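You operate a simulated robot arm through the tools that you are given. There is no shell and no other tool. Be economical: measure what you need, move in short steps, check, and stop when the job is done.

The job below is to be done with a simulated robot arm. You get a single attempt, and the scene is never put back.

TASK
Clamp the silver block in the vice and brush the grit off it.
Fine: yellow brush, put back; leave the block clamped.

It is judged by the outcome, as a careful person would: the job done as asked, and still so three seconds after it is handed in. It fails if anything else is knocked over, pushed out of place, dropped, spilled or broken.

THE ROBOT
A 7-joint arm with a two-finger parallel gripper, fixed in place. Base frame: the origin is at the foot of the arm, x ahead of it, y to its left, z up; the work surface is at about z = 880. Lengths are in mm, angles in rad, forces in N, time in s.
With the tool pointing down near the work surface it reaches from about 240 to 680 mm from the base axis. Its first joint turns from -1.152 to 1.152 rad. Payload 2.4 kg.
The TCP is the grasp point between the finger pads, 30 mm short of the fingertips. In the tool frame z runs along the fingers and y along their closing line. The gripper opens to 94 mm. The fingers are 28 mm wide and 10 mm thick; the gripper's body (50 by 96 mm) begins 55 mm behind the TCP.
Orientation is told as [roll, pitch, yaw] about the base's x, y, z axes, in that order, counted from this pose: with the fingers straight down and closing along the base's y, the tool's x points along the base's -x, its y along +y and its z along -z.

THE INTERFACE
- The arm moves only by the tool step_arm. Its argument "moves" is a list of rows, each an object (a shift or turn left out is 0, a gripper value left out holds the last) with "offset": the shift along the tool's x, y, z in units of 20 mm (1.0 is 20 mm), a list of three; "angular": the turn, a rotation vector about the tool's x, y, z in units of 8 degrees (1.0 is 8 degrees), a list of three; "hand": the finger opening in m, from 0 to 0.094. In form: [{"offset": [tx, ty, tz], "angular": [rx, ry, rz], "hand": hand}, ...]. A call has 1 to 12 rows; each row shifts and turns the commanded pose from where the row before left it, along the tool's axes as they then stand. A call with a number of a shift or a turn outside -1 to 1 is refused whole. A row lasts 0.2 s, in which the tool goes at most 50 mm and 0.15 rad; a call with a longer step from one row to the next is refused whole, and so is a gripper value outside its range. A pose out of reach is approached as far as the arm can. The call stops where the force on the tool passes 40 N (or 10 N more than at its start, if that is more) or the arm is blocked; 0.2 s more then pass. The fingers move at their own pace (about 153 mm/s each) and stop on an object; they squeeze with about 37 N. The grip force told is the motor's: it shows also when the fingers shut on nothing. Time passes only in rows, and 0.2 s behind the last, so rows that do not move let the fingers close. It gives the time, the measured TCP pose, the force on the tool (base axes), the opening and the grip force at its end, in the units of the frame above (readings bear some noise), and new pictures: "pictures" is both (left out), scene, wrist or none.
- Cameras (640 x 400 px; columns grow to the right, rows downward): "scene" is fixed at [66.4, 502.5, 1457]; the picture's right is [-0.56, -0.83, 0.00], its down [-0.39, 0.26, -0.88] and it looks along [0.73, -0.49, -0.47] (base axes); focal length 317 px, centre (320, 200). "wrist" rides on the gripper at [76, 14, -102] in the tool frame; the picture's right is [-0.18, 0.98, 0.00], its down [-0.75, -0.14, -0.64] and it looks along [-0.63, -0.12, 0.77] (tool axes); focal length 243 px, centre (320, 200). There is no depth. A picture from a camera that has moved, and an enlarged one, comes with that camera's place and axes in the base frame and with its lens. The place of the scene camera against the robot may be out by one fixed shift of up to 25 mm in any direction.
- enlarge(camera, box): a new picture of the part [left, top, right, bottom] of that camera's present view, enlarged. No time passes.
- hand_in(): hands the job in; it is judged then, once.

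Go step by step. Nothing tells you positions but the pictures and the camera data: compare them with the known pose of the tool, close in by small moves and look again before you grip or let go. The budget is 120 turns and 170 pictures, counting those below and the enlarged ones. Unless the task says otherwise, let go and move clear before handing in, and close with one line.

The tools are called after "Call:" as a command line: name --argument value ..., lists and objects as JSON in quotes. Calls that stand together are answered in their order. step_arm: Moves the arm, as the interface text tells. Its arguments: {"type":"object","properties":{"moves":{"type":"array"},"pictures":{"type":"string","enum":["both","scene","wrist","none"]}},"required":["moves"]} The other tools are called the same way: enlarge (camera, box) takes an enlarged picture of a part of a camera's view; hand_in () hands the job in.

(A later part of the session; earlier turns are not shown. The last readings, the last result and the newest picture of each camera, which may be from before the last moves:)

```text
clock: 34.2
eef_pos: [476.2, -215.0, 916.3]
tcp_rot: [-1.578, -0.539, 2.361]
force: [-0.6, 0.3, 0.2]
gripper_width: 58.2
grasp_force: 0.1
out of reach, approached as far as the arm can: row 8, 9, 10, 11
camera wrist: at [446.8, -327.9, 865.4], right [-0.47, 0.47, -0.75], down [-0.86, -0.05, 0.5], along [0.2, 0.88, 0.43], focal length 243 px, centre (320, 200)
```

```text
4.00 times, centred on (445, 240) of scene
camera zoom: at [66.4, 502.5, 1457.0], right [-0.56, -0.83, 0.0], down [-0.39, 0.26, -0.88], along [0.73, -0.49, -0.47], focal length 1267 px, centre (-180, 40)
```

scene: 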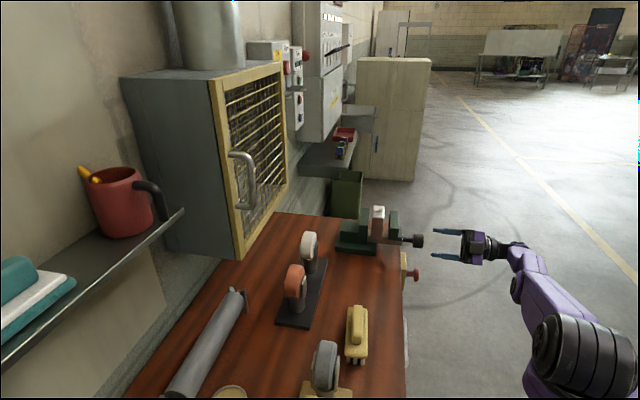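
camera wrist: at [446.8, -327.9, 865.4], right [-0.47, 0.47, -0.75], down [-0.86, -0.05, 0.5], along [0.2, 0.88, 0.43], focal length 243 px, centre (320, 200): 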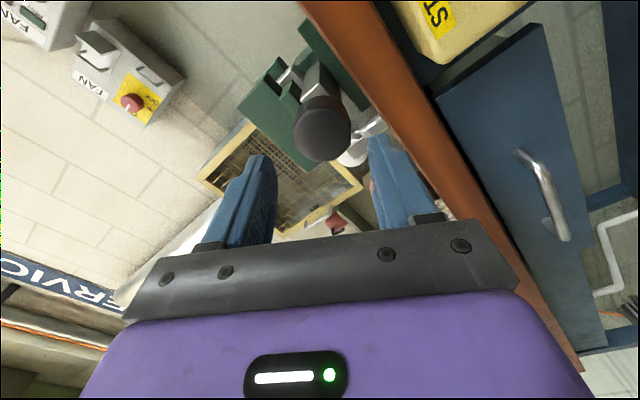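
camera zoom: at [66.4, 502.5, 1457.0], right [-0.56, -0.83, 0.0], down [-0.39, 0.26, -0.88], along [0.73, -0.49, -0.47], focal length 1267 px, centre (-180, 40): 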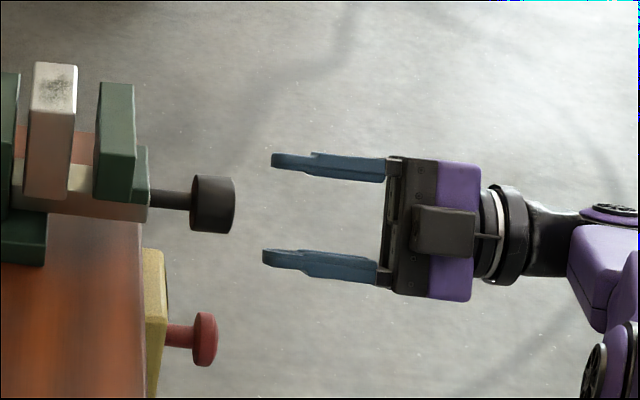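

The hand can roll back only about -59°; vertical alignment with the knob looks exact. I return to -56°, advance, and grip the knob.

Call:
step_arm --moves '[{"angular": [0, 0, 1]}, {"angular": [0, 0, 1]}, {"angular": [0, 0, 1]}, {"angular": [0, 0, 1]}, {"offset": [0, 0, 0.6]}, {"offset": [0, 0, 0.6]}, {"offset": [0, 0, 0.6]}, {"offset": [0, 0, 0.6]}, {}, {"hand": 0.03}, {"hand": 0.03}, {}]' --pictures "both"

Call:
enlarge --camera "scene" --box '[350, 190, 500, 290]'

```text
clock: 36.8
eef_pos: [512.0, -181.3, 914.7]
tcp_rot: [-1.586, -1.098, 2.372]
force: [-2.5, 3.0, -2.0]
gripper_width: 42.9
grasp_force: 44.8
camera wrist: at [455.6, -268.2, 841.3], right [-0.68, 0.68, -0.28], down [-0.61, -0.31, 0.73], along [0.41, 0.67, 0.62], focal length 243 px, centre (320, 200)
```

scene: 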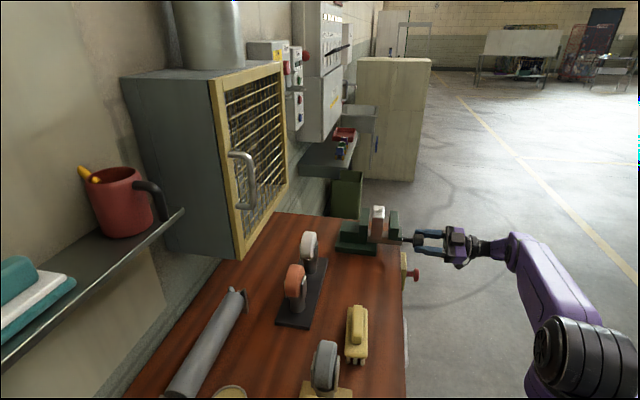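
wrist: 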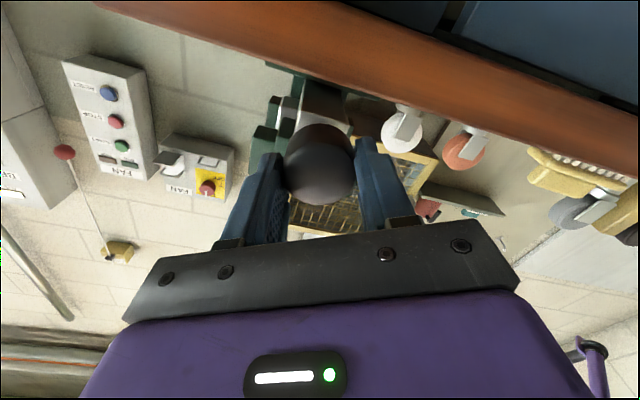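

```text
4.00 times, centred on (425, 240) of scene
camera zoom: at [66.3, 502.6, 1457.0], right [-0.56, -0.83, 0.0], down [-0.39, 0.26, -0.88], along [0.73, -0.49, -0.47], focal length 1267 px, centre (-100, 40)
```

zoom: 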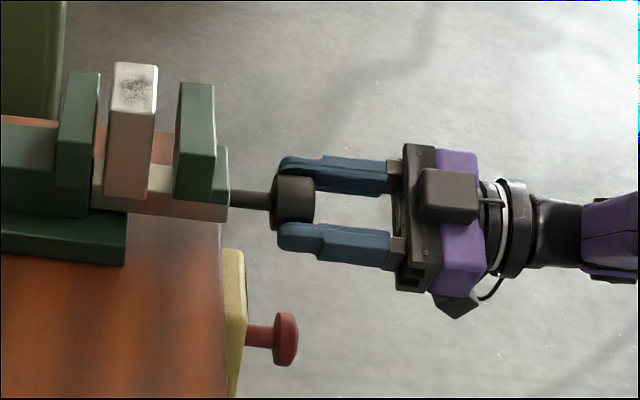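

The knob is gripped (42.9 mm) with small forces. I turn clockwise (tightening) and watch the jaw.

Call:
step_arm --moves '[{"angular": [0, 0, 1]}, {"angular": [0, 0, 1]}, {"angular": [0, 0, 1]}, {"angular": [0, 0, 1]}, {"angular": [0, 0, 1]}, {"angular": [0, 0, 1]}, {"angular": [0, 0, 1]}, {"angular": [0, 0, 1]}, {"angular": [0, 0, 1]}, {"angular": [0, 0, 1]}, {"angular": [0, 0, 1]}, {}]' --pictures "scene"

Call:
enlarge --camera "scene" --box '[350, 190, 500, 290]'

```text
clock: 39.4
eef_pos: [511.8, -180.7, 914.1]
tcp_rot: [1.576, -0.506, -0.79]
force: [21.1, -5.1, -13.6]
gripper_width: 42.4
grasp_force: 45.1
```

scene: 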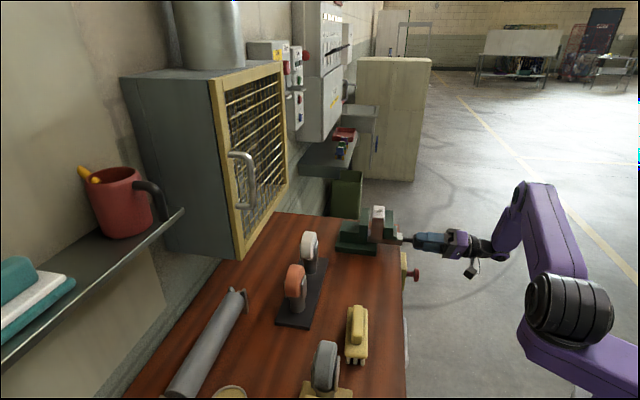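

```text
4.00 times, centred on (425, 240) of scene
camera zoom: at [67.2, 502.3, 1457.1], right [-0.56, -0.83, 0.0], down [-0.39, 0.26, -0.88], along [0.73, -0.49, -0.47], focal length 1267 px, centre (-100, 40)
```

zoom: 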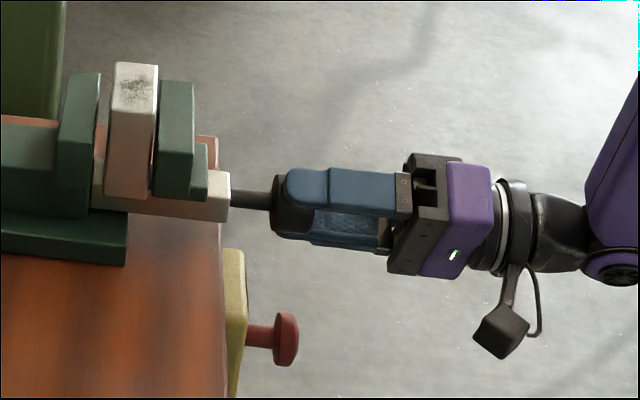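

The jaw closed about 17 mm in 88°, without moving the block. I ease the sideways load slightly and continue turning in short steps.

Call:
step_arm --moves '[{"offset": [-0.04, -0.08, 0]}, {"angular": [0, 0, 1]}, {"angular": [0, 0, 1]}, {"angular": [0, 0, 1]}, {"angular": [0, 0, 1]}, {}]' --pictures "scene"

Call:
enlarge --camera "scene" --box '[350, 190, 500, 290]'

```text
clock: 40.8
eef_pos: [513.5, -180.9, 912.8]
tcp_rot: [1.578, 0.055, -0.784]
force: [-3.8, 2.0, -7.5]
gripper_width: 42.5
grasp_force: 44.8
```

scene: 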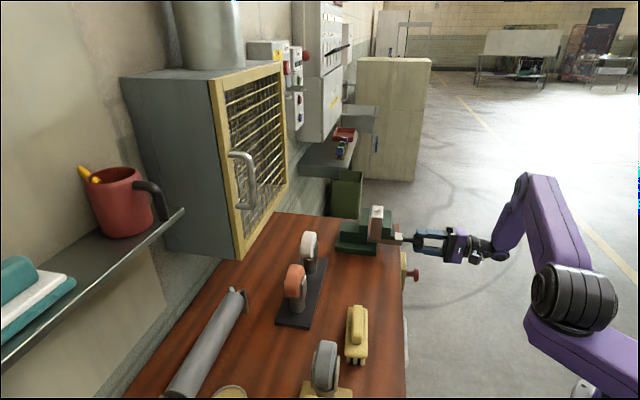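

```text
4.00 times, centred on (425, 240) of scene
camera zoom: at [66.4, 502.5, 1457.0], right [-0.56, -0.83, 0.0], down [-0.39, 0.26, -0.88], along [0.73, -0.49, -0.47], focal length 1267 px, centre (-100, 40)
```

zoom: 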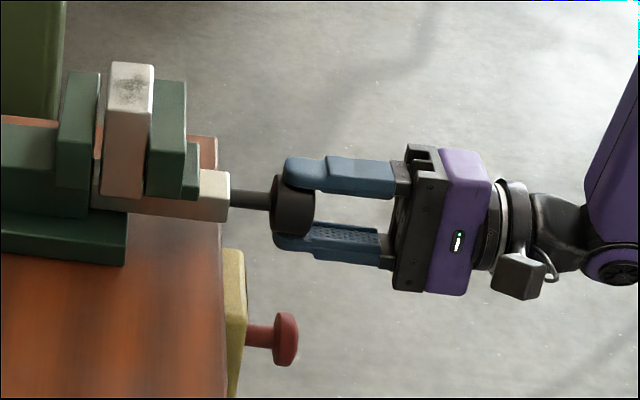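

The jaw has reached the block and pushes it to the fixed jaw. I keep turning until it tightens.

Call:
step_arm --moves '[{"angular": [0, 0, 1]}, {"angular": [0, 0, 1]}, {"angular": [0, 0, 1]}, {}]' --pictures "scene"

Call:
enlarge --camera "scene" --box '[340, 190, 450, 270]'

```text
clock: 41.8
eef_pos: [511.9, -181.6, 912.5]
tcp_rot: [1.577, 0.473, -0.779]
force: [-7.2, 2.8, -13.2]
gripper_width: 42.3
grasp_force: 45.5
```

scene: 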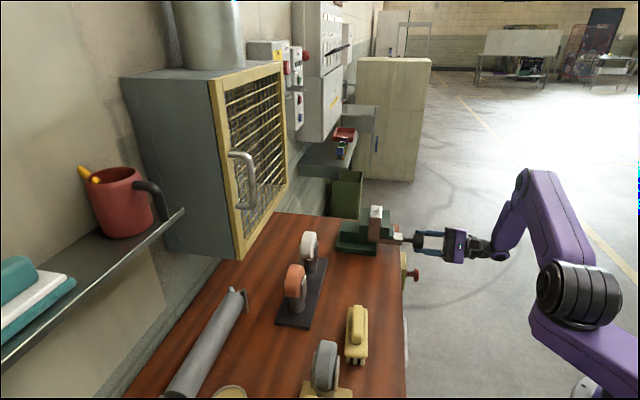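

```text
5.00 times, centred on (395, 230) of scene
camera zoom: at [66.5, 502.5, 1457.0], right [-0.56, -0.83, 0.0], down [-0.39, 0.26, -0.88], along [0.73, -0.49, -0.47], focal length 1584 px, centre (-55, 50)
```

zoom: 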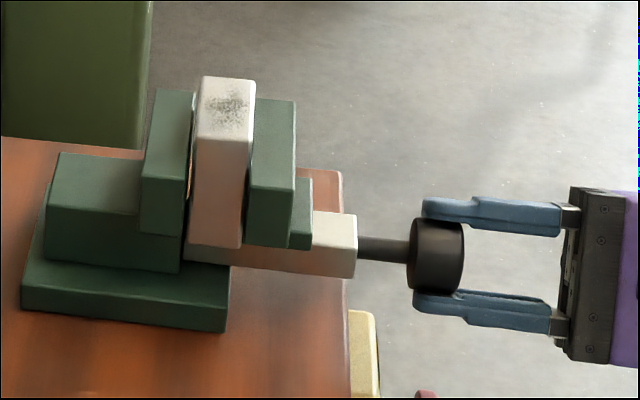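

Almost closed; a couple of mm remain. I keep turning.

Call:
step_arm --moves '[{"angular": [0, 0, 0.7]}, {"angular": [0, 0, 0.7]}, {"angular": [0, 0, 0.7]}, {}]' --pictures "scene"

Call:
enlarge --camera "scene" --box '[340, 190, 450, 270]'

```text
clock: 42.8
eef_pos: [512.3, -181.2, 913.3]
tcp_rot: [1.577, 0.763, -0.776]
force: [-11.1, 4.7, -18.2]
gripper_width: 42.5
grasp_force: 45.0
```

scene: 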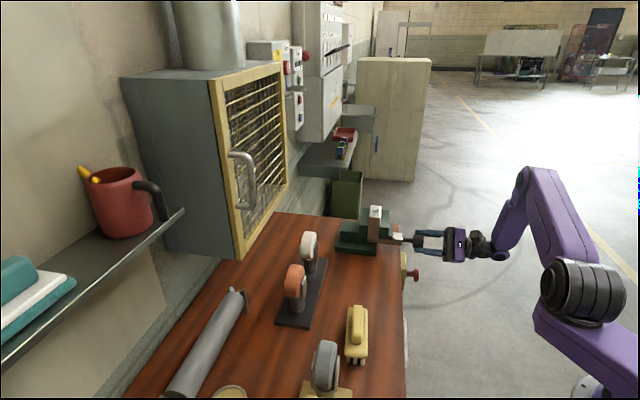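

```text
5.00 times, centred on (395, 230) of scene
camera zoom: at [66.4, 502.5, 1457.0], right [-0.56, -0.83, 0.0], down [-0.39, 0.26, -0.88], along [0.73, -0.49, -0.47], focal length 1584 px, centre (-55, 50)
```

zoom: 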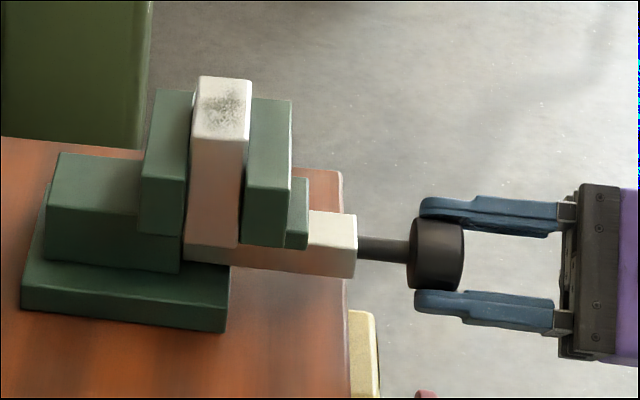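

The block now appears against the fixed jaw. I tighten a bit further to build clamping torque.

Call:
step_arm --moves '[{"angular": [0, 0, 0.7]}, {"angular": [0, 0, 0.7]}, {"angular": [0, 0, 0.7]}, {}]' --pictures "scene"

Call:
enlarge --camera "scene" --box '[340, 190, 450, 270]'

```text
clock: 43.8
eef_pos: [511.8, -181.2, 913.2]
tcp_rot: [1.584, 1.058, -0.771]
force: [-12.3, 2.8, -11.8]
gripper_width: 43.6
grasp_force: 45.7
```

scene: 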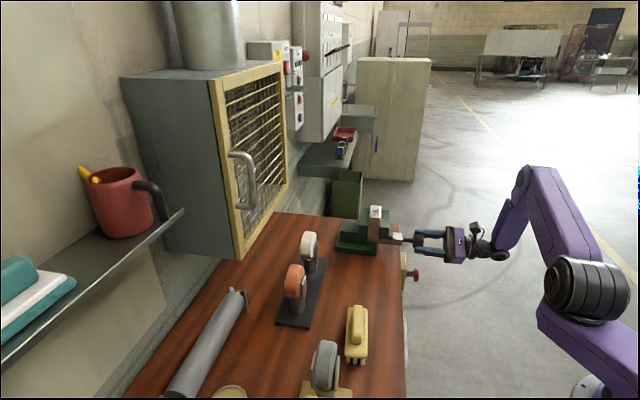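

```text
5.00 times, centred on (395, 230) of scene
camera zoom: at [66.3, 502.5, 1457.0], right [-0.56, -0.83, 0.0], down [-0.39, 0.26, -0.88], along [0.73, -0.49, -0.47], focal length 1584 px, centre (-55, 50)
```

zoom: 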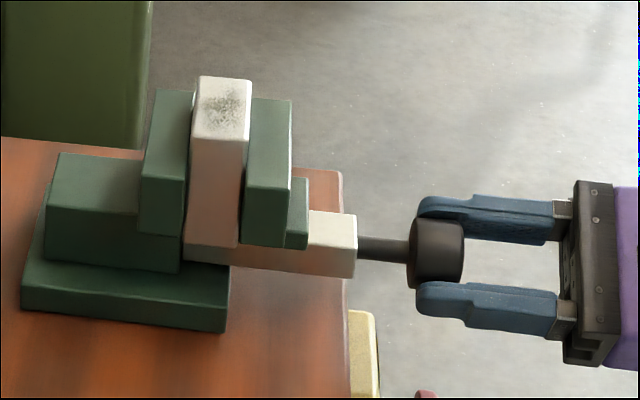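

The jaw has stopped and the fingers slip on the knob: the block is clamped. I release the knob, back straight out, and check that it holds.

Call:
step_arm --moves '[{"hand": 0.06}, {"hand": 0.06}, {"offset": [0, 0, -0.7]}, {"offset": [0, 0, -0.9]}, {"offset": [0, 0, -0.9]}, {"offset": [0, 0, -0.9]}, {}]' --pictures "both"

Call:
enlarge --camera "scene" --box '[340, 190, 450, 270]'

```text
clock: 45.4
eef_pos: [465.7, -230.5, 913.7]
tcp_rot: [1.587, 1.056, -0.773]
force: [0.3, 0.1, 0.1]
gripper_width: 60.0
grasp_force: 0.0
camera wrist: at [374.6, -286.3, 987.9], right [0.67, -0.67, 0.32], down [-0.27, -0.63, -0.73], along [0.69, 0.4, -0.6], focal length 243 px, centre (320, 200)
```

scene: 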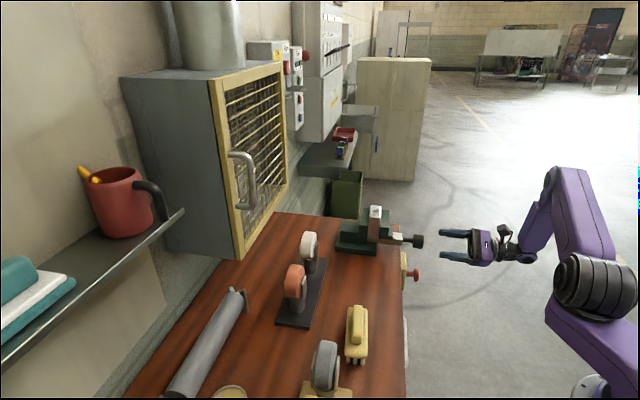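
wrist: 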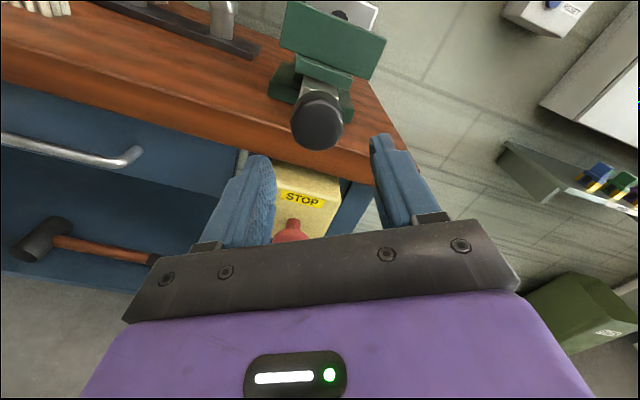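

```text
5.00 times, centred on (395, 230) of scene
camera zoom: at [66.4, 502.5, 1457.0], right [-0.56, -0.83, 0.0], down [-0.39, 0.26, -0.88], along [0.73, -0.49, -0.47], focal length 1584 px, centre (-55, 50)
```

zoom: 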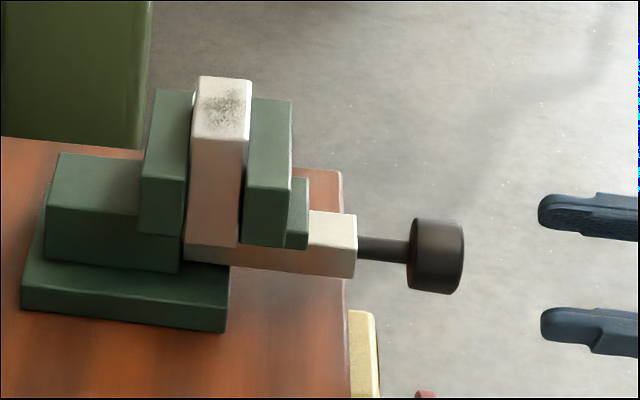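

The clamp holds with the hand away. Now I roll back 60° and turn the tool down again, with fingers closing across the bench for the brush handle.

Call:
step_arm --moves '[{"angular": [0, 0, -0.95]}, {"angular": [0, 0, -0.95]}, {"angular": [0, 0, -0.95]}, {"angular": [0, 0, -0.95]}, {"angular": [0, 0, -0.95]}, {"angular": [0, 0, -0.95]}, {"angular": [0, 0, -0.95]}, {"angular": [0, 0, -0.925]}, {"offset": [0, 1, 0]}, {"offset": [0, 1, 0]}, {"offset": [0, 1, 0]}]' --pictures "none"

Call:
step_arm --moves '[{"angular": [1, 0, 0]}, {"angular": [1, 0, 0]}, {"angular": [1, 0, 0]}, {"angular": [1, 0, 0]}, {"angular": [1, 0, 0]}, {"angular": [1, 0, 0]}, {"angular": [1, 0, 0]}, {"angular": [1, 0, 0]}, {"angular": [1, 0, 0]}, {"angular": [1, 0, 0]}, {"angular": [1, 0, 0]}, {"angular": [0.25, 0, 0]}]' --pictures "scene"

```text
clock: 47.8
eef_pos: [463.4, -229.1, 973.7]
tcp_rot: [1.577, -0.002, -0.787]
force: [0.1, 0.7, -0.5]
gripper_width: 59.9
grasp_force: 0.0
```

```text
clock: 50.4
eef_pos: [463.5, -229.9, 975.1]
tcp_rot: [0.005, -0.001, -0.786]
force: [-0.1, 0.1, 0.1]
gripper_width: 59.9
grasp_force: 0.0
```

scene: 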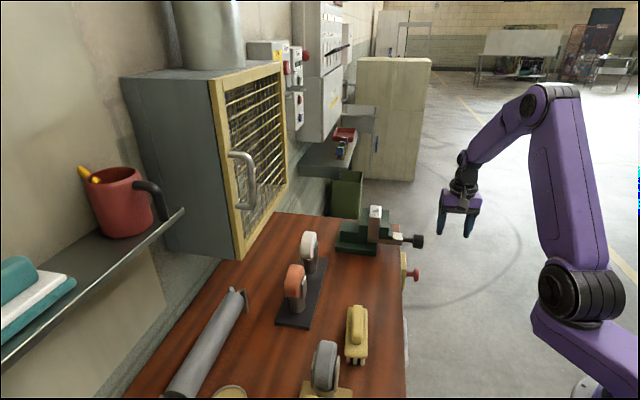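

The tool points down again, closing across the bench. I rise and travel to above the brush.

Call:
step_arm --moves '[{"offset": [0, 0, -1]}, {"offset": [0, 0, -1]}, {"offset": [0, 0, -1]}, {"offset": [0, 0, -1]}, {"offset": [0, 0, -1]}, {"offset": [0, 0, -1]}, {"offset": [1, 0.69, 0]}, {"offset": [1, 0.69, 0]}, {"offset": [1, 0.69, 0]}, {"offset": [1, 0.69, 0]}, {"offset": [1, 0.69, 0]}, {"offset": [1, 0.69, 0]}]' --pictures "none"

Call:
step_arm --moves '[{"offset": [1, 0.69, 0]}, {"offset": [1, 0.69, 0]}, {"offset": [1, 0.69, 0]}, {"offset": [1, 0.69, 0]}, {"offset": [1, 0.69, 0]}, {"offset": [1, 0.69, 0]}, {"offset": [1, 0.69, 0]}, {"offset": [1, 0.69, 0]}, {"offset": [1, 0.69, 0]}, {"offset": [1, 0.69, 0]}, {"offset": [1, 0.69, 0]}, {}]' --pictures "both"

Call:
enlarge --camera "wrist" --box '[180, 20, 460, 200]'

```text
clock: 53.0
eef_pos: [436.4, -88.3, 1094.4]
tcp_rot: [0.007, -0.002, -0.785]
force: [-1.0, -0.8, 0.0]
gripper_width: 59.8
grasp_force: 0.0
```

```text
clock: 55.6
eef_pos: [388.1, 176.3, 1095.9]
tcp_rot: [0.008, -0.001, -0.785]
force: [0.5, 0.2, -0.5]
gripper_width: 60.0
grasp_force: 0.1
camera wrist: at [344.0, 240.0, 1199.1], right [0.83, 0.56, 0.01], down [0.43, -0.64, 0.64], along [0.37, -0.53, -0.77], focal length 243 px, centre (320, 200)
```

scene: 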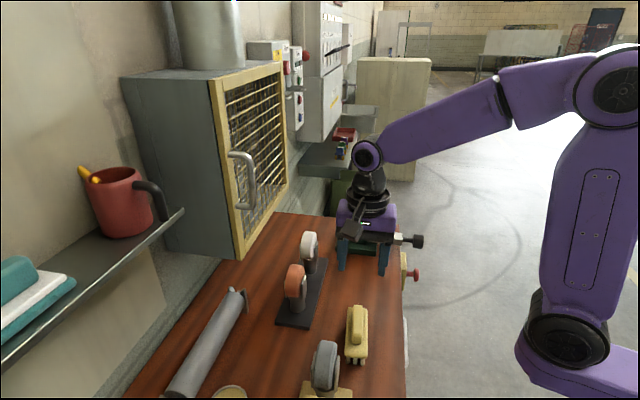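
wrist: 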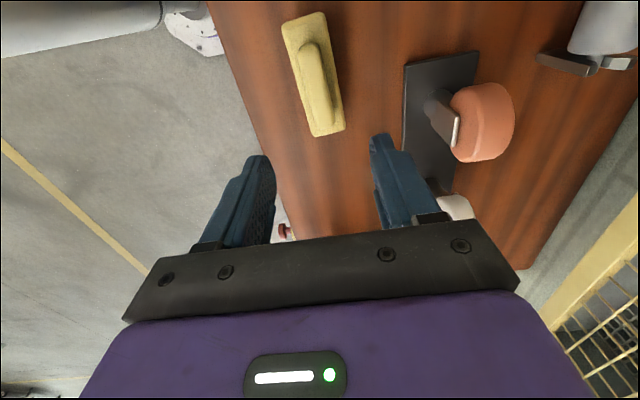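

```text
2.22 times, centred on (320, 110) of wrist
camera zoom: at [344.0, 240.0, 1199.1], right [0.83, 0.56, 0.01], down [0.43, -0.64, 0.64], along [0.37, -0.53, -0.77], focal length 539 px, centre (320, 400)
```

zoom: 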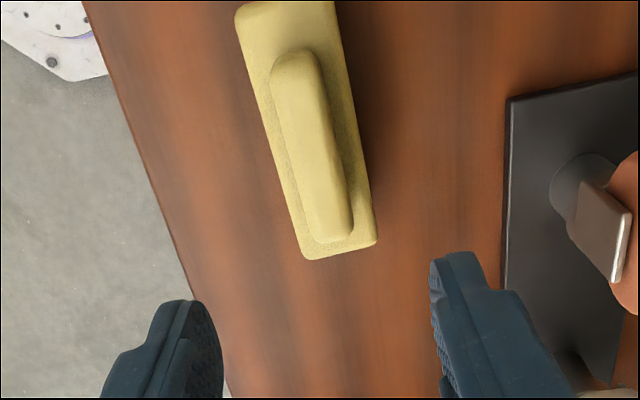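

The brush is centred near (382, 179) with its axis at about -42°. I rotate 3° to match, centre over the handle and come lower to look.

Call:
step_arm --moves '[{"angular": [0, 0, -0.375]}, {"offset": [0.3, -0.08, 0.9]}, {"offset": [0, 0, 0.9]}, {"offset": [0, 0, 0.9]}, {"offset": [0, 0, 0.9]}, {"offset": [0, 0, 0.9]}, {"offset": [0, 0, 0.8]}, {}]' --pictures "both"

Call:
enlarge --camera "wrist" --box '[200, 20, 440, 200]'

Call:
enlarge --camera "scene" --box '[310, 250, 420, 370]'

```text
clock: 57.4
eef_pos: [384.5, 180.4, 987.8]
tcp_rot: [0.008, -0.002, -0.733]
force: [-0.5, 0.4, 0.0]
gripper_width: 60.0
grasp_force: 0.1
camera wrist: at [336.5, 240.2, 1092.1], right [0.79, 0.61, 0.01], down [0.46, -0.61, 0.64], along [0.39, -0.51, -0.77], focal length 243 px, centre (320, 200)
```

scene: 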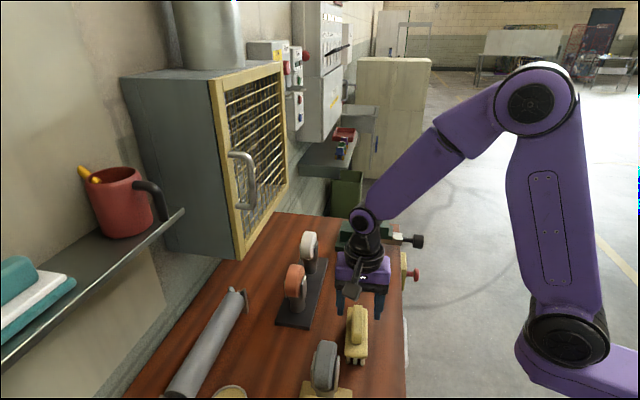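
wrist: 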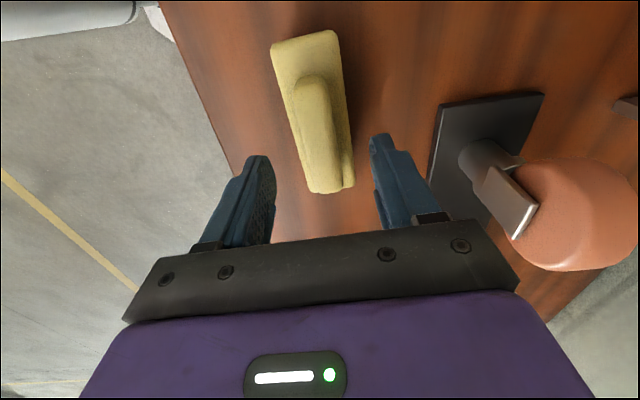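

```text
2.22 times, centred on (320, 110) of wrist
camera zoom: at [336.5, 240.2, 1092.1], right [0.79, 0.61, 0.01], down [0.46, -0.61, 0.64], along [0.39, -0.51, -0.77], focal length 539 px, centre (320, 400)
```

zoom: 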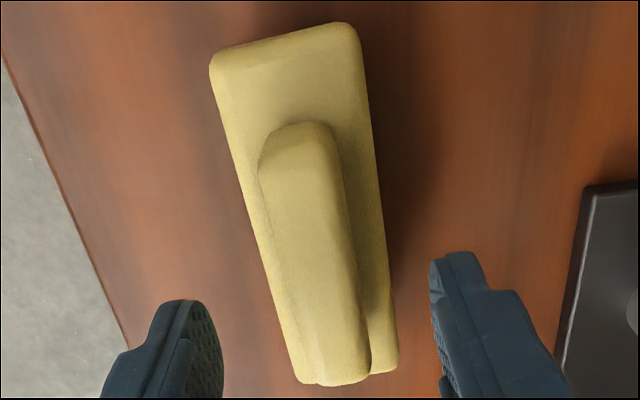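

```text
3.33 times, centred on (365, 310) of scene
camera zoom: at [66.4, 502.5, 1457.0], right [-0.56, -0.83, 0.0], down [-0.39, 0.26, -0.88], along [0.73, -0.49, -0.47], focal length 1056 px, centre (170, -167)
```

zoom: 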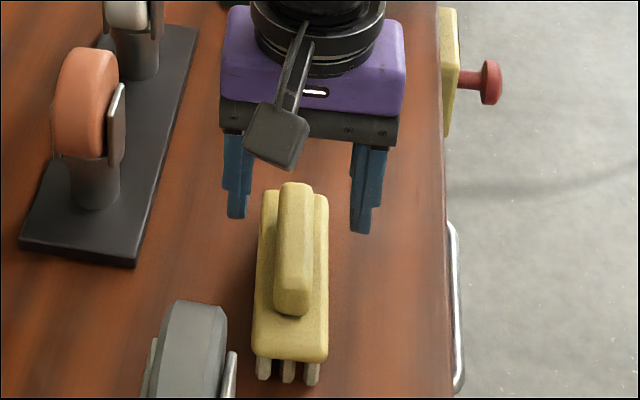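

The handle is about 20 mm wide, centred 2 mm off my axis. I correct and lower part way, then look at the fingertip height against the plate.

Call:
step_arm --moves '[{"offset": [0.2, -0.08, 0.5]}, {"offset": [0, 0, 0.5]}, {"offset": [0, 0, 0.5]}, {"hand": 0.05}, {}]' --pictures "both"

Call:
enlarge --camera "scene" --box '[310, 270, 410, 380]'

Call:
enlarge --camera "wrist" --box '[200, 40, 440, 240]'

```text
clock: 58.6
eef_pos: [380.0, 179.4, 959.4]
tcp_rot: [0.007, -0.001, -0.732]
force: [0.8, 0.5, -0.6]
gripper_width: 50.1
grasp_force: 0.0
camera wrist: at [332.0, 241.2, 1063.4], right [0.79, 0.61, 0.01], down [0.46, -0.61, 0.64], along [0.39, -0.51, -0.77], focal length 243 px, centre (320, 200)
```

scene: 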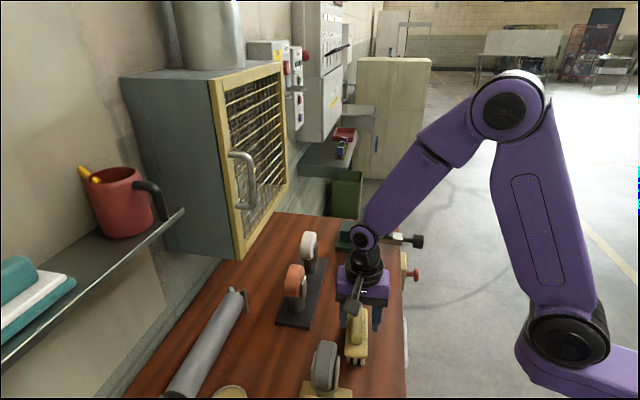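
wrist: 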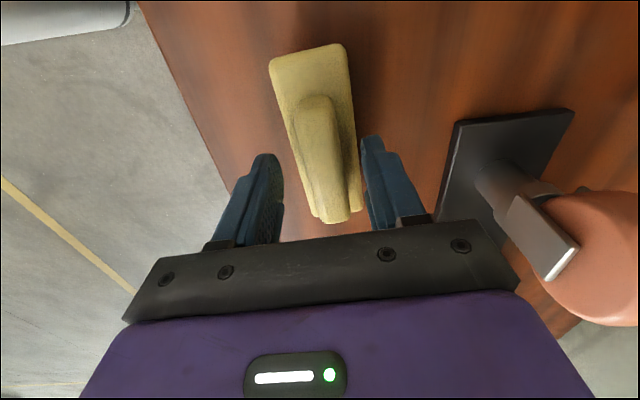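

```text
3.64 times, centred on (360, 325) of scene
camera zoom: at [66.4, 502.5, 1457.0], right [-0.56, -0.83, 0.0], down [-0.39, 0.26, -0.88], along [0.73, -0.49, -0.47], focal length 1152 px, centre (174, -254)
```

zoom: 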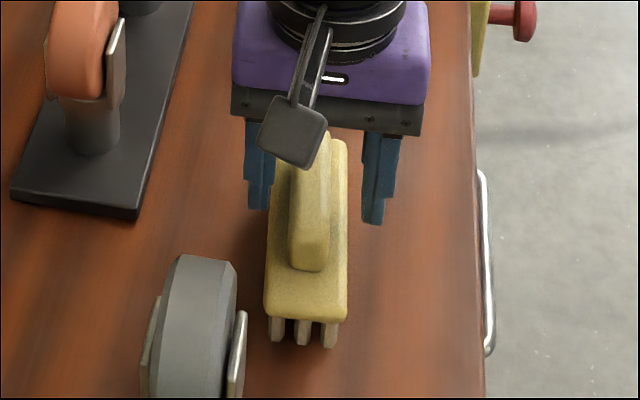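

```text
2.00 times, centred on (320, 140) of wrist
camera zoom: at [332.0, 241.2, 1063.4], right [0.79, 0.61, 0.01], down [0.46, -0.61, 0.64], along [0.39, -0.51, -0.77], focal length 485 px, centre (320, 320)
```

zoom: 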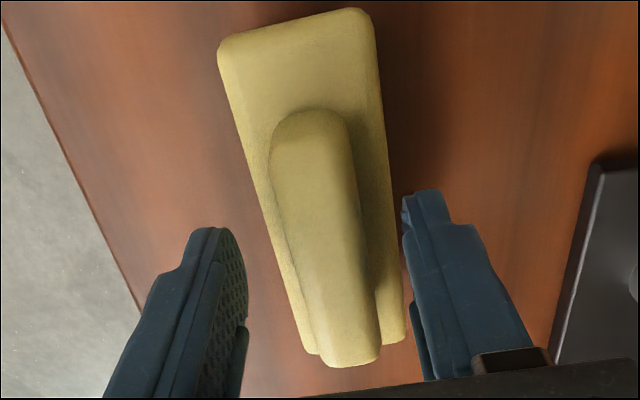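

The fingers straddle the handle evenly. I lower 8 mm more and close; the opening will tell what is held.

Call:
step_arm --moves '[{"offset": [0, 0, 0.4]}, {}, {"hand": 0.035}, {"hand": 0.02}, {"hand": 0.01}, {}]' --pictures "both"

Call:
enlarge --camera "scene" --box '[310, 270, 410, 380]'

Call:
enlarge --camera "wrist" --box '[200, 40, 440, 240]'

```text
clock: 60.0
eef_pos: [381.0, 181.1, 953.3]
tcp_rot: [0.016, -0.005, -0.732]
force: [5.0, 7.3, 36.0]
gripper_width: 21.5
grasp_force: 37.4
camera wrist: at [333.2, 242.0, 1056.5], right [0.79, 0.61, 0.02], down [0.46, -0.61, 0.64], along [0.4, -0.5, -0.77], focal length 243 px, centre (320, 200)
```

scene: 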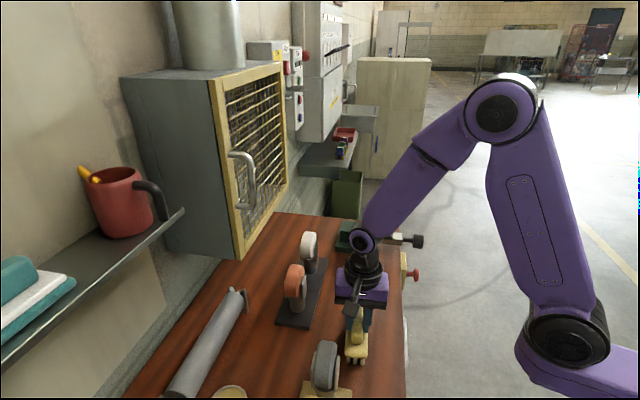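
wrist: 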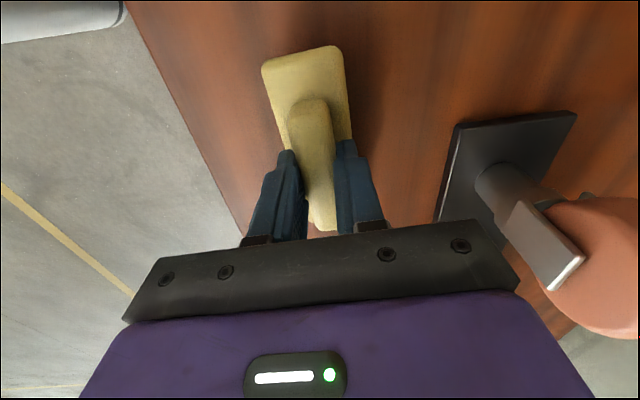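

```text
3.64 times, centred on (360, 325) of scene
camera zoom: at [66.1, 502.5, 1457.0], right [-0.56, -0.83, 0.0], down [-0.39, 0.26, -0.88], along [0.73, -0.49, -0.47], focal length 1152 px, centre (174, -254)
```

zoom: 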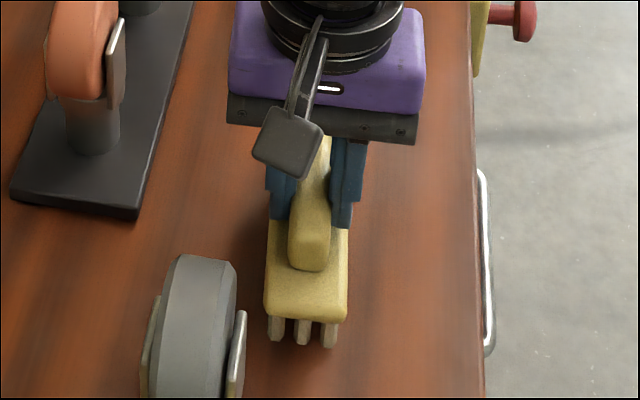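

```text
2.00 times, centred on (320, 140) of wrist
camera zoom: at [333.2, 242.0, 1056.5], right [0.79, 0.61, 0.02], down [0.46, -0.61, 0.64], along [0.4, -0.5, -0.77], focal length 485 px, centre (320, 320)
```

zoom: 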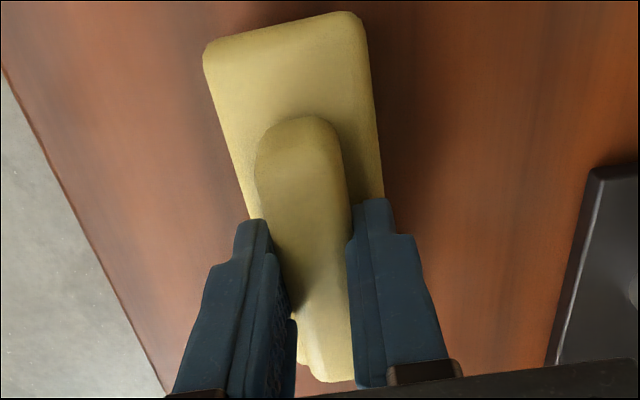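

The handle is gripped (21.5 mm), with the fingertips resting on the plate; brush home is TCP (381, 180, 953), yaw -0.732. I ease off and lift straight up.

Call:
step_arm --moves '[{"offset": [0, 0, -0.1]}, {"offset": [0, 0, -0.5]}, {"offset": [0, 0, -1]}, {"offset": [0, 0, -1]}, {"offset": [0, 0, -1]}, {"offset": [0, 0, -1]}, {"offset": [0, 0, -1]}, {"offset": [0, 0, -1]}, {"offset": [0, 0, -1]}, {"offset": [0, 0, -1]}, {}]' --pictures "both"

Call:
enlarge --camera "scene" --box '[300, 180, 440, 340]'

```text
clock: 62.4
eef_pos: [379.1, 179.9, 1124.4]
tcp_rot: [0.007, -0.001, -0.733]
force: [0.2, 0.2, 0.0]
gripper_width: 9.9
grasp_force: 0.1
camera wrist: at [332.9, 241.2, 1228.5], right [0.79, 0.61, 0.01], down [0.46, -0.61, 0.64], along [0.4, -0.51, -0.77], focal length 243 px, centre (320, 200)
```

scene: 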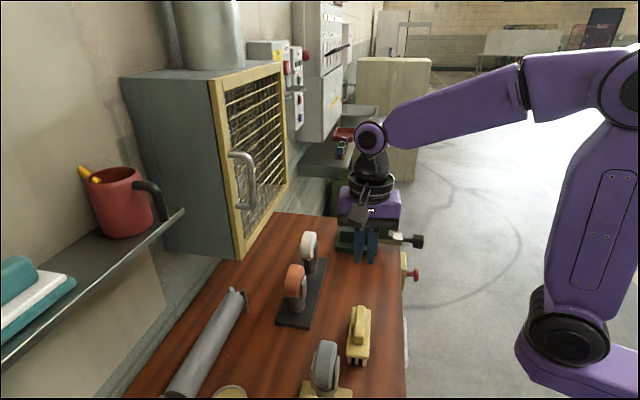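
wrist: 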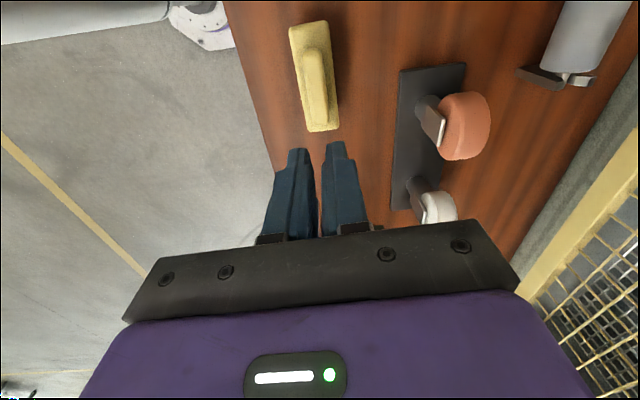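

```text
2.50 times, centred on (370, 260) of scene
camera zoom: at [66.4, 502.5, 1457.0], right [-0.56, -0.83, 0.0], down [-0.39, 0.26, -0.88], along [0.73, -0.49, -0.47], focal length 792 px, centre (195, 50)
```

zoom: 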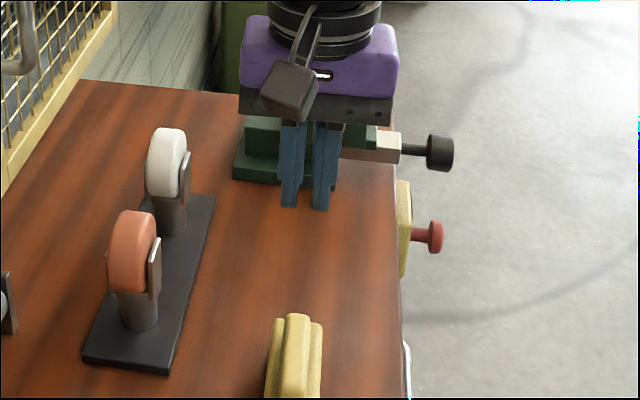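

The brush slipped out: I had only caught the rounded top of the handle, so it sits lower than I judged. I re-measure its position from here.

Call:
enlarge --camera "wrist" --box '[220, 0, 420, 150]'

Call:
enlarge --camera "scene" --box '[220, 280, 430, 400]'

```text
2.67 times, centred on (320, 75) of wrist
camera zoom: at [332.9, 241.2, 1228.5], right [0.79, 0.61, 0.01], down [0.46, -0.61, 0.64], along [0.4, -0.51, -0.77], focal length 647 px, centre (320, 533)
```

zoom: 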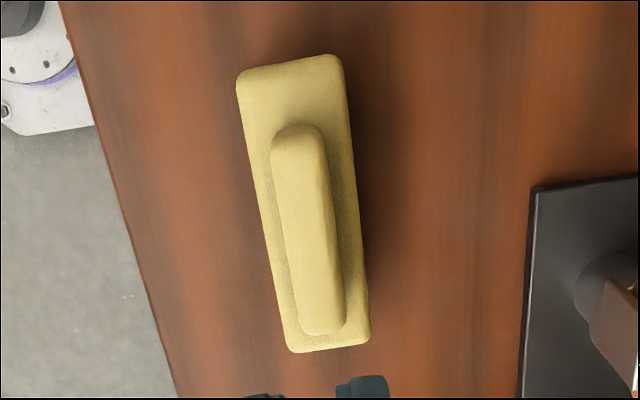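

```text
3.05 times, centred on (325, 340) of scene
camera zoom: at [66.4, 502.5, 1457.0], right [-0.56, -0.83, 0.0], down [-0.39, 0.26, -0.88], along [0.73, -0.49, -0.47], focal length 965 px, centre (305, -227)
```

zoom: 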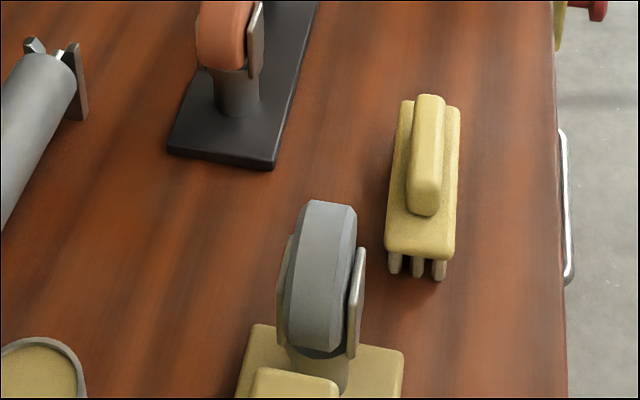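

The brush shifted about 6 mm toward the bench front and turned ~2°; I'll put it back at its original spot at the end. I re-centre over the handle with fingers at 36 mm and descend.

Call:
step_arm --moves '[{"angular": [0, 0, 0.265], "hand": 0.036}, {"offset": [-0.15, -0.2, 0.9]}, {"offset": [0, 0, 0.95]}, {"offset": [0, 0, 0.95]}, {"offset": [0, 0, 0.95]}, {"offset": [0, 0, 0.95]}, {"offset": [0, 0, 0.95]}, {"offset": [0, 0, 0.95]}, {"offset": [0, 0, 0.95]}, {"offset": [0, 0, 0.75]}, {}]' --pictures "wrist"

Call:
enlarge --camera "wrist" --box '[200, 40, 440, 240]'

```text
clock: 64.8
eef_pos: [378.0, 174.0, 957.8]
tcp_rot: [0.006, -0.001, -0.769]
force: [-0.3, 0.6, -0.2]
gripper_width: 35.9
grasp_force: 0.0
camera wrist: at [333.6, 237.5, 1060.9], right [0.82, 0.58, 0.01], down [0.44, -0.63, 0.64], along [0.38, -0.52, -0.77], focal length 243 px, centre (320, 200)
```

wrist: 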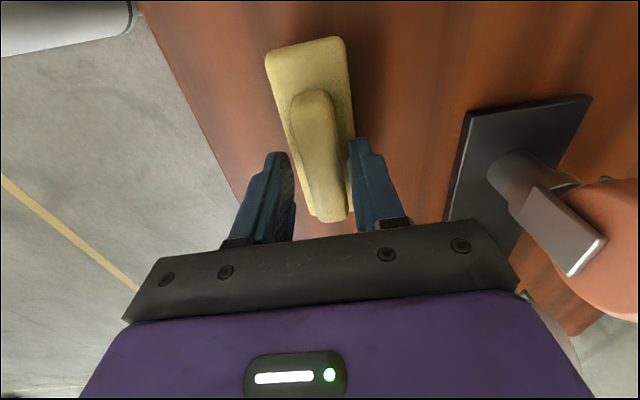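

```text
2.00 times, centred on (320, 140) of wrist
camera zoom: at [333.6, 237.5, 1060.9], right [0.82, 0.58, 0.01], down [0.44, -0.63, 0.64], along [0.38, -0.52, -0.77], focal length 485 px, centre (320, 320)
```

zoom: 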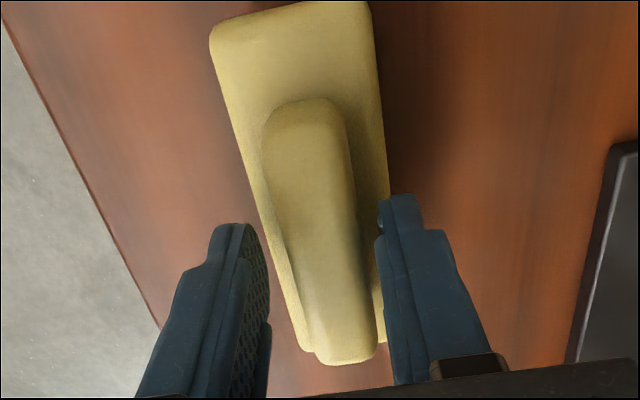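

Centred to within a few mm. I shift slightly along the handle and descend in small steps to feel for the plate.

Call:
step_arm --moves '[{"offset": [-0.25, 0.06, 0]}, {"offset": [0, 0, 0.25]}, {"offset": [0, 0, 0.25]}, {"offset": [0, 0, 0.2]}, {}]' --pictures "none"

Call:
step_arm --moves '[{"offset": [0, 0, 0.15]}, {}]' --pictures "wrist"

Call:
enlarge --camera "wrist" --box '[200, 40, 440, 240]'

```text
clock: 65.7
eef_pos: [383.8, 172.7, 947.4]
tcp_rot: [0.009, -0.001, -0.769]
force: [-2.0, -1.5, 13.6]
gripper_width: 38.0
grasp_force: 1.6
stopped in row 4: the force on the tool passed its limit (the readings are from after the stop); the commanded pose is now the measured one
```

```text
clock: 66.1
eef_pos: [384.1, 173.7, 948.1]
tcp_rot: [0.011, -0.004, -0.77]
force: [-4.2, -2.1, 14.5]
gripper_width: 38.3
grasp_force: 2.5
stopped in row 1: the force on the tool passed its limit (the readings are from after the stop); the commanded pose is now the measured one
camera wrist: at [338.7, 236.0, 1051.9], right [0.82, 0.58, 0.01], down [0.44, -0.63, 0.64], along [0.38, -0.52, -0.77], focal length 243 px, centre (320, 200)
```

wrist: 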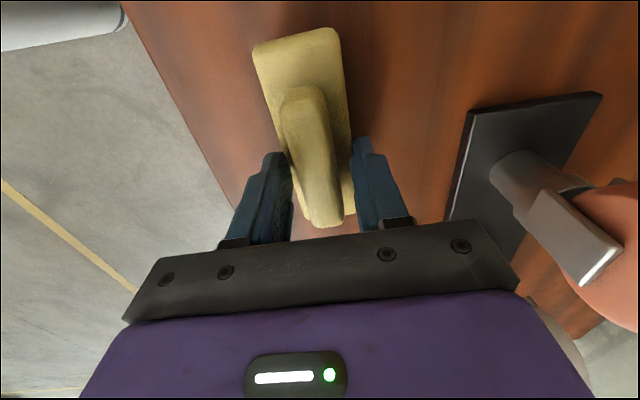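

```text
2.00 times, centred on (320, 140) of wrist
camera zoom: at [338.7, 236.0, 1051.9], right [0.82, 0.58, 0.01], down [0.44, -0.63, 0.64], along [0.38, -0.52, -0.77], focal length 485 px, centre (320, 320)
```

zoom: 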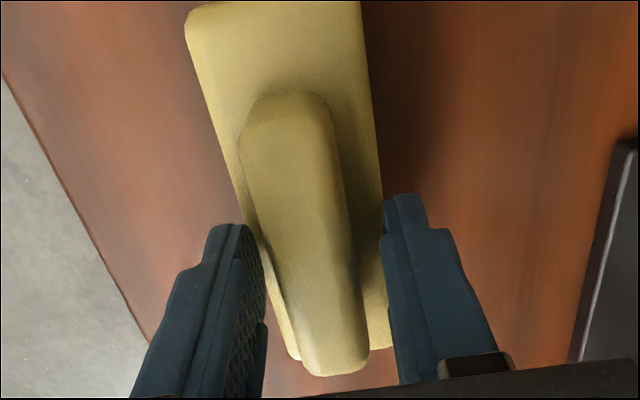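

The fingertips rest on the plate's rim (z≈918). The 41 mm plate itself is a safer thing to hold than the tapered ridge, so I rise a little, open to 58 mm, and straddle the plate.

Call:
step_arm --moves '[{"offset": [0, 0, -0.5]}, {"offset": [0, 0, -0.3], "hand": 0.06}, {"hand": 0.06}, {}]' --pictures "both"

Call:
enlarge --camera "wrist" --box '[200, 20, 440, 240]'

Call:
enlarge --camera "scene" --box '[310, 270, 410, 380]'

```text
clock: 67.1
eef_pos: [384.6, 173.3, 963.9]
tcp_rot: [0.011, -0.004, -0.77]
force: [-0.1, 0.5, 0.9]
gripper_width: 60.0
grasp_force: 0.0
camera wrist: at [339.1, 235.7, 1067.8], right [0.82, 0.58, 0.01], down [0.44, -0.63, 0.64], along [0.38, -0.52, -0.77], focal length 243 px, centre (320, 200)
```

scene: 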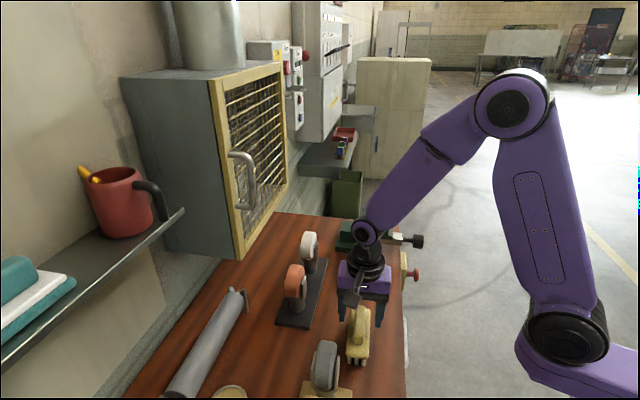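
wrist: 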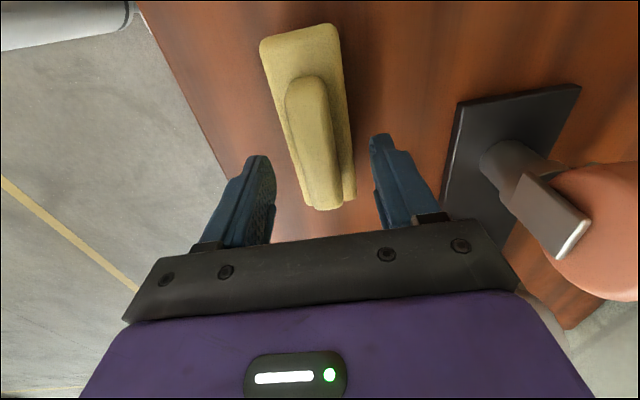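

```text
1.82 times, centred on (320, 130) of wrist
camera zoom: at [339.1, 235.7, 1067.8], right [0.82, 0.58, 0.01], down [0.44, -0.63, 0.64], along [0.38, -0.52, -0.77], focal length 441 px, centre (320, 327)
```

zoom: 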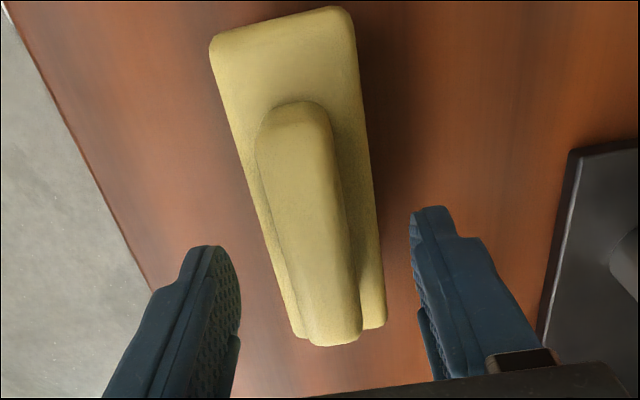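

```text
3.64 times, centred on (360, 325) of scene
camera zoom: at [66.4, 502.5, 1457.0], right [-0.56, -0.83, 0.0], down [-0.39, 0.26, -0.88], along [0.73, -0.49, -0.47], focal length 1152 px, centre (174, -254)
```

zoom: 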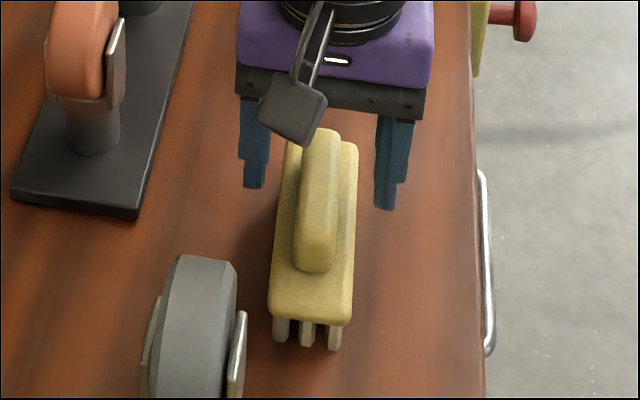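

The plate is parallel to the fingers and centred within 1.5 mm. I descend around the plate to TCP z≈928 and close on it.

Call:
step_arm --moves '[{"offset": [0.3, -0.07, 0]}, {"offset": [0, 0, 0.6]}, {"offset": [0, 0, 0.6]}, {"offset": [0, 0, 0.6]}, {}, {"hand": 0.05}, {"hand": 0.04}, {"hand": 0.025}, {}]' --pictures "both"

Call:
enlarge --camera "scene" --box '[310, 270, 410, 380]'

```text
clock: 69.1
eef_pos: [380.7, 177.1, 927.3]
tcp_rot: [0.012, -0.003, -0.77]
force: [0.4, -1.0, 0.4]
gripper_width: 43.0
grasp_force: 37.3
camera wrist: at [334.7, 239.7, 1031.1], right [0.82, 0.58, 0.01], down [0.44, -0.63, 0.64], along [0.38, -0.52, -0.77], focal length 243 px, centre (320, 200)
```

scene: 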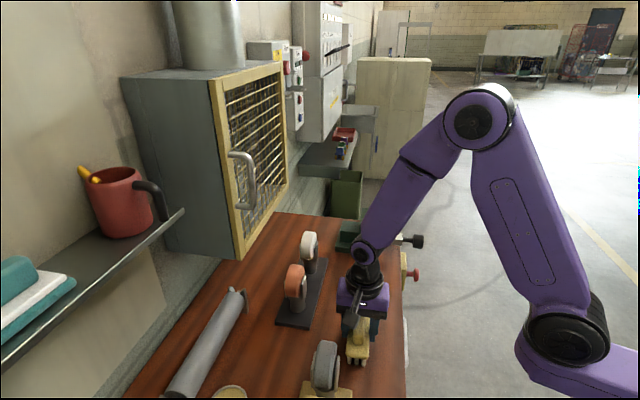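
wrist: 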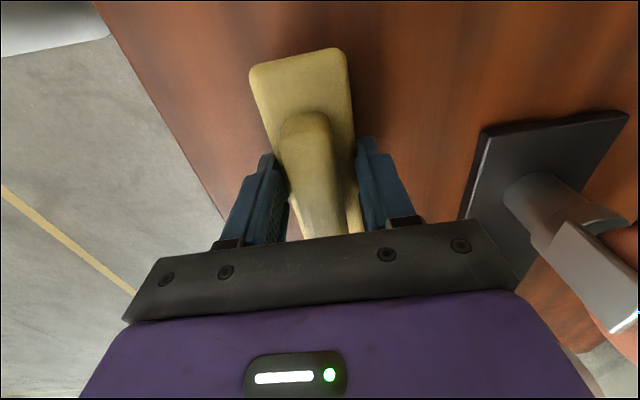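

```text
3.64 times, centred on (360, 325) of scene
camera zoom: at [66.4, 502.5, 1457.0], right [-0.56, -0.83, 0.0], down [-0.39, 0.26, -0.88], along [0.73, -0.49, -0.47], focal length 1152 px, centre (174, -254)
```

zoom: 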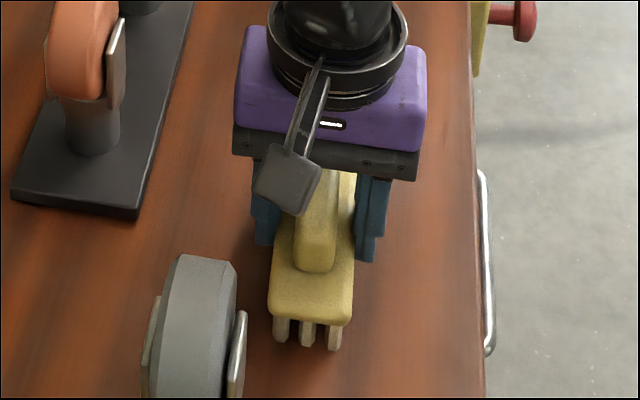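

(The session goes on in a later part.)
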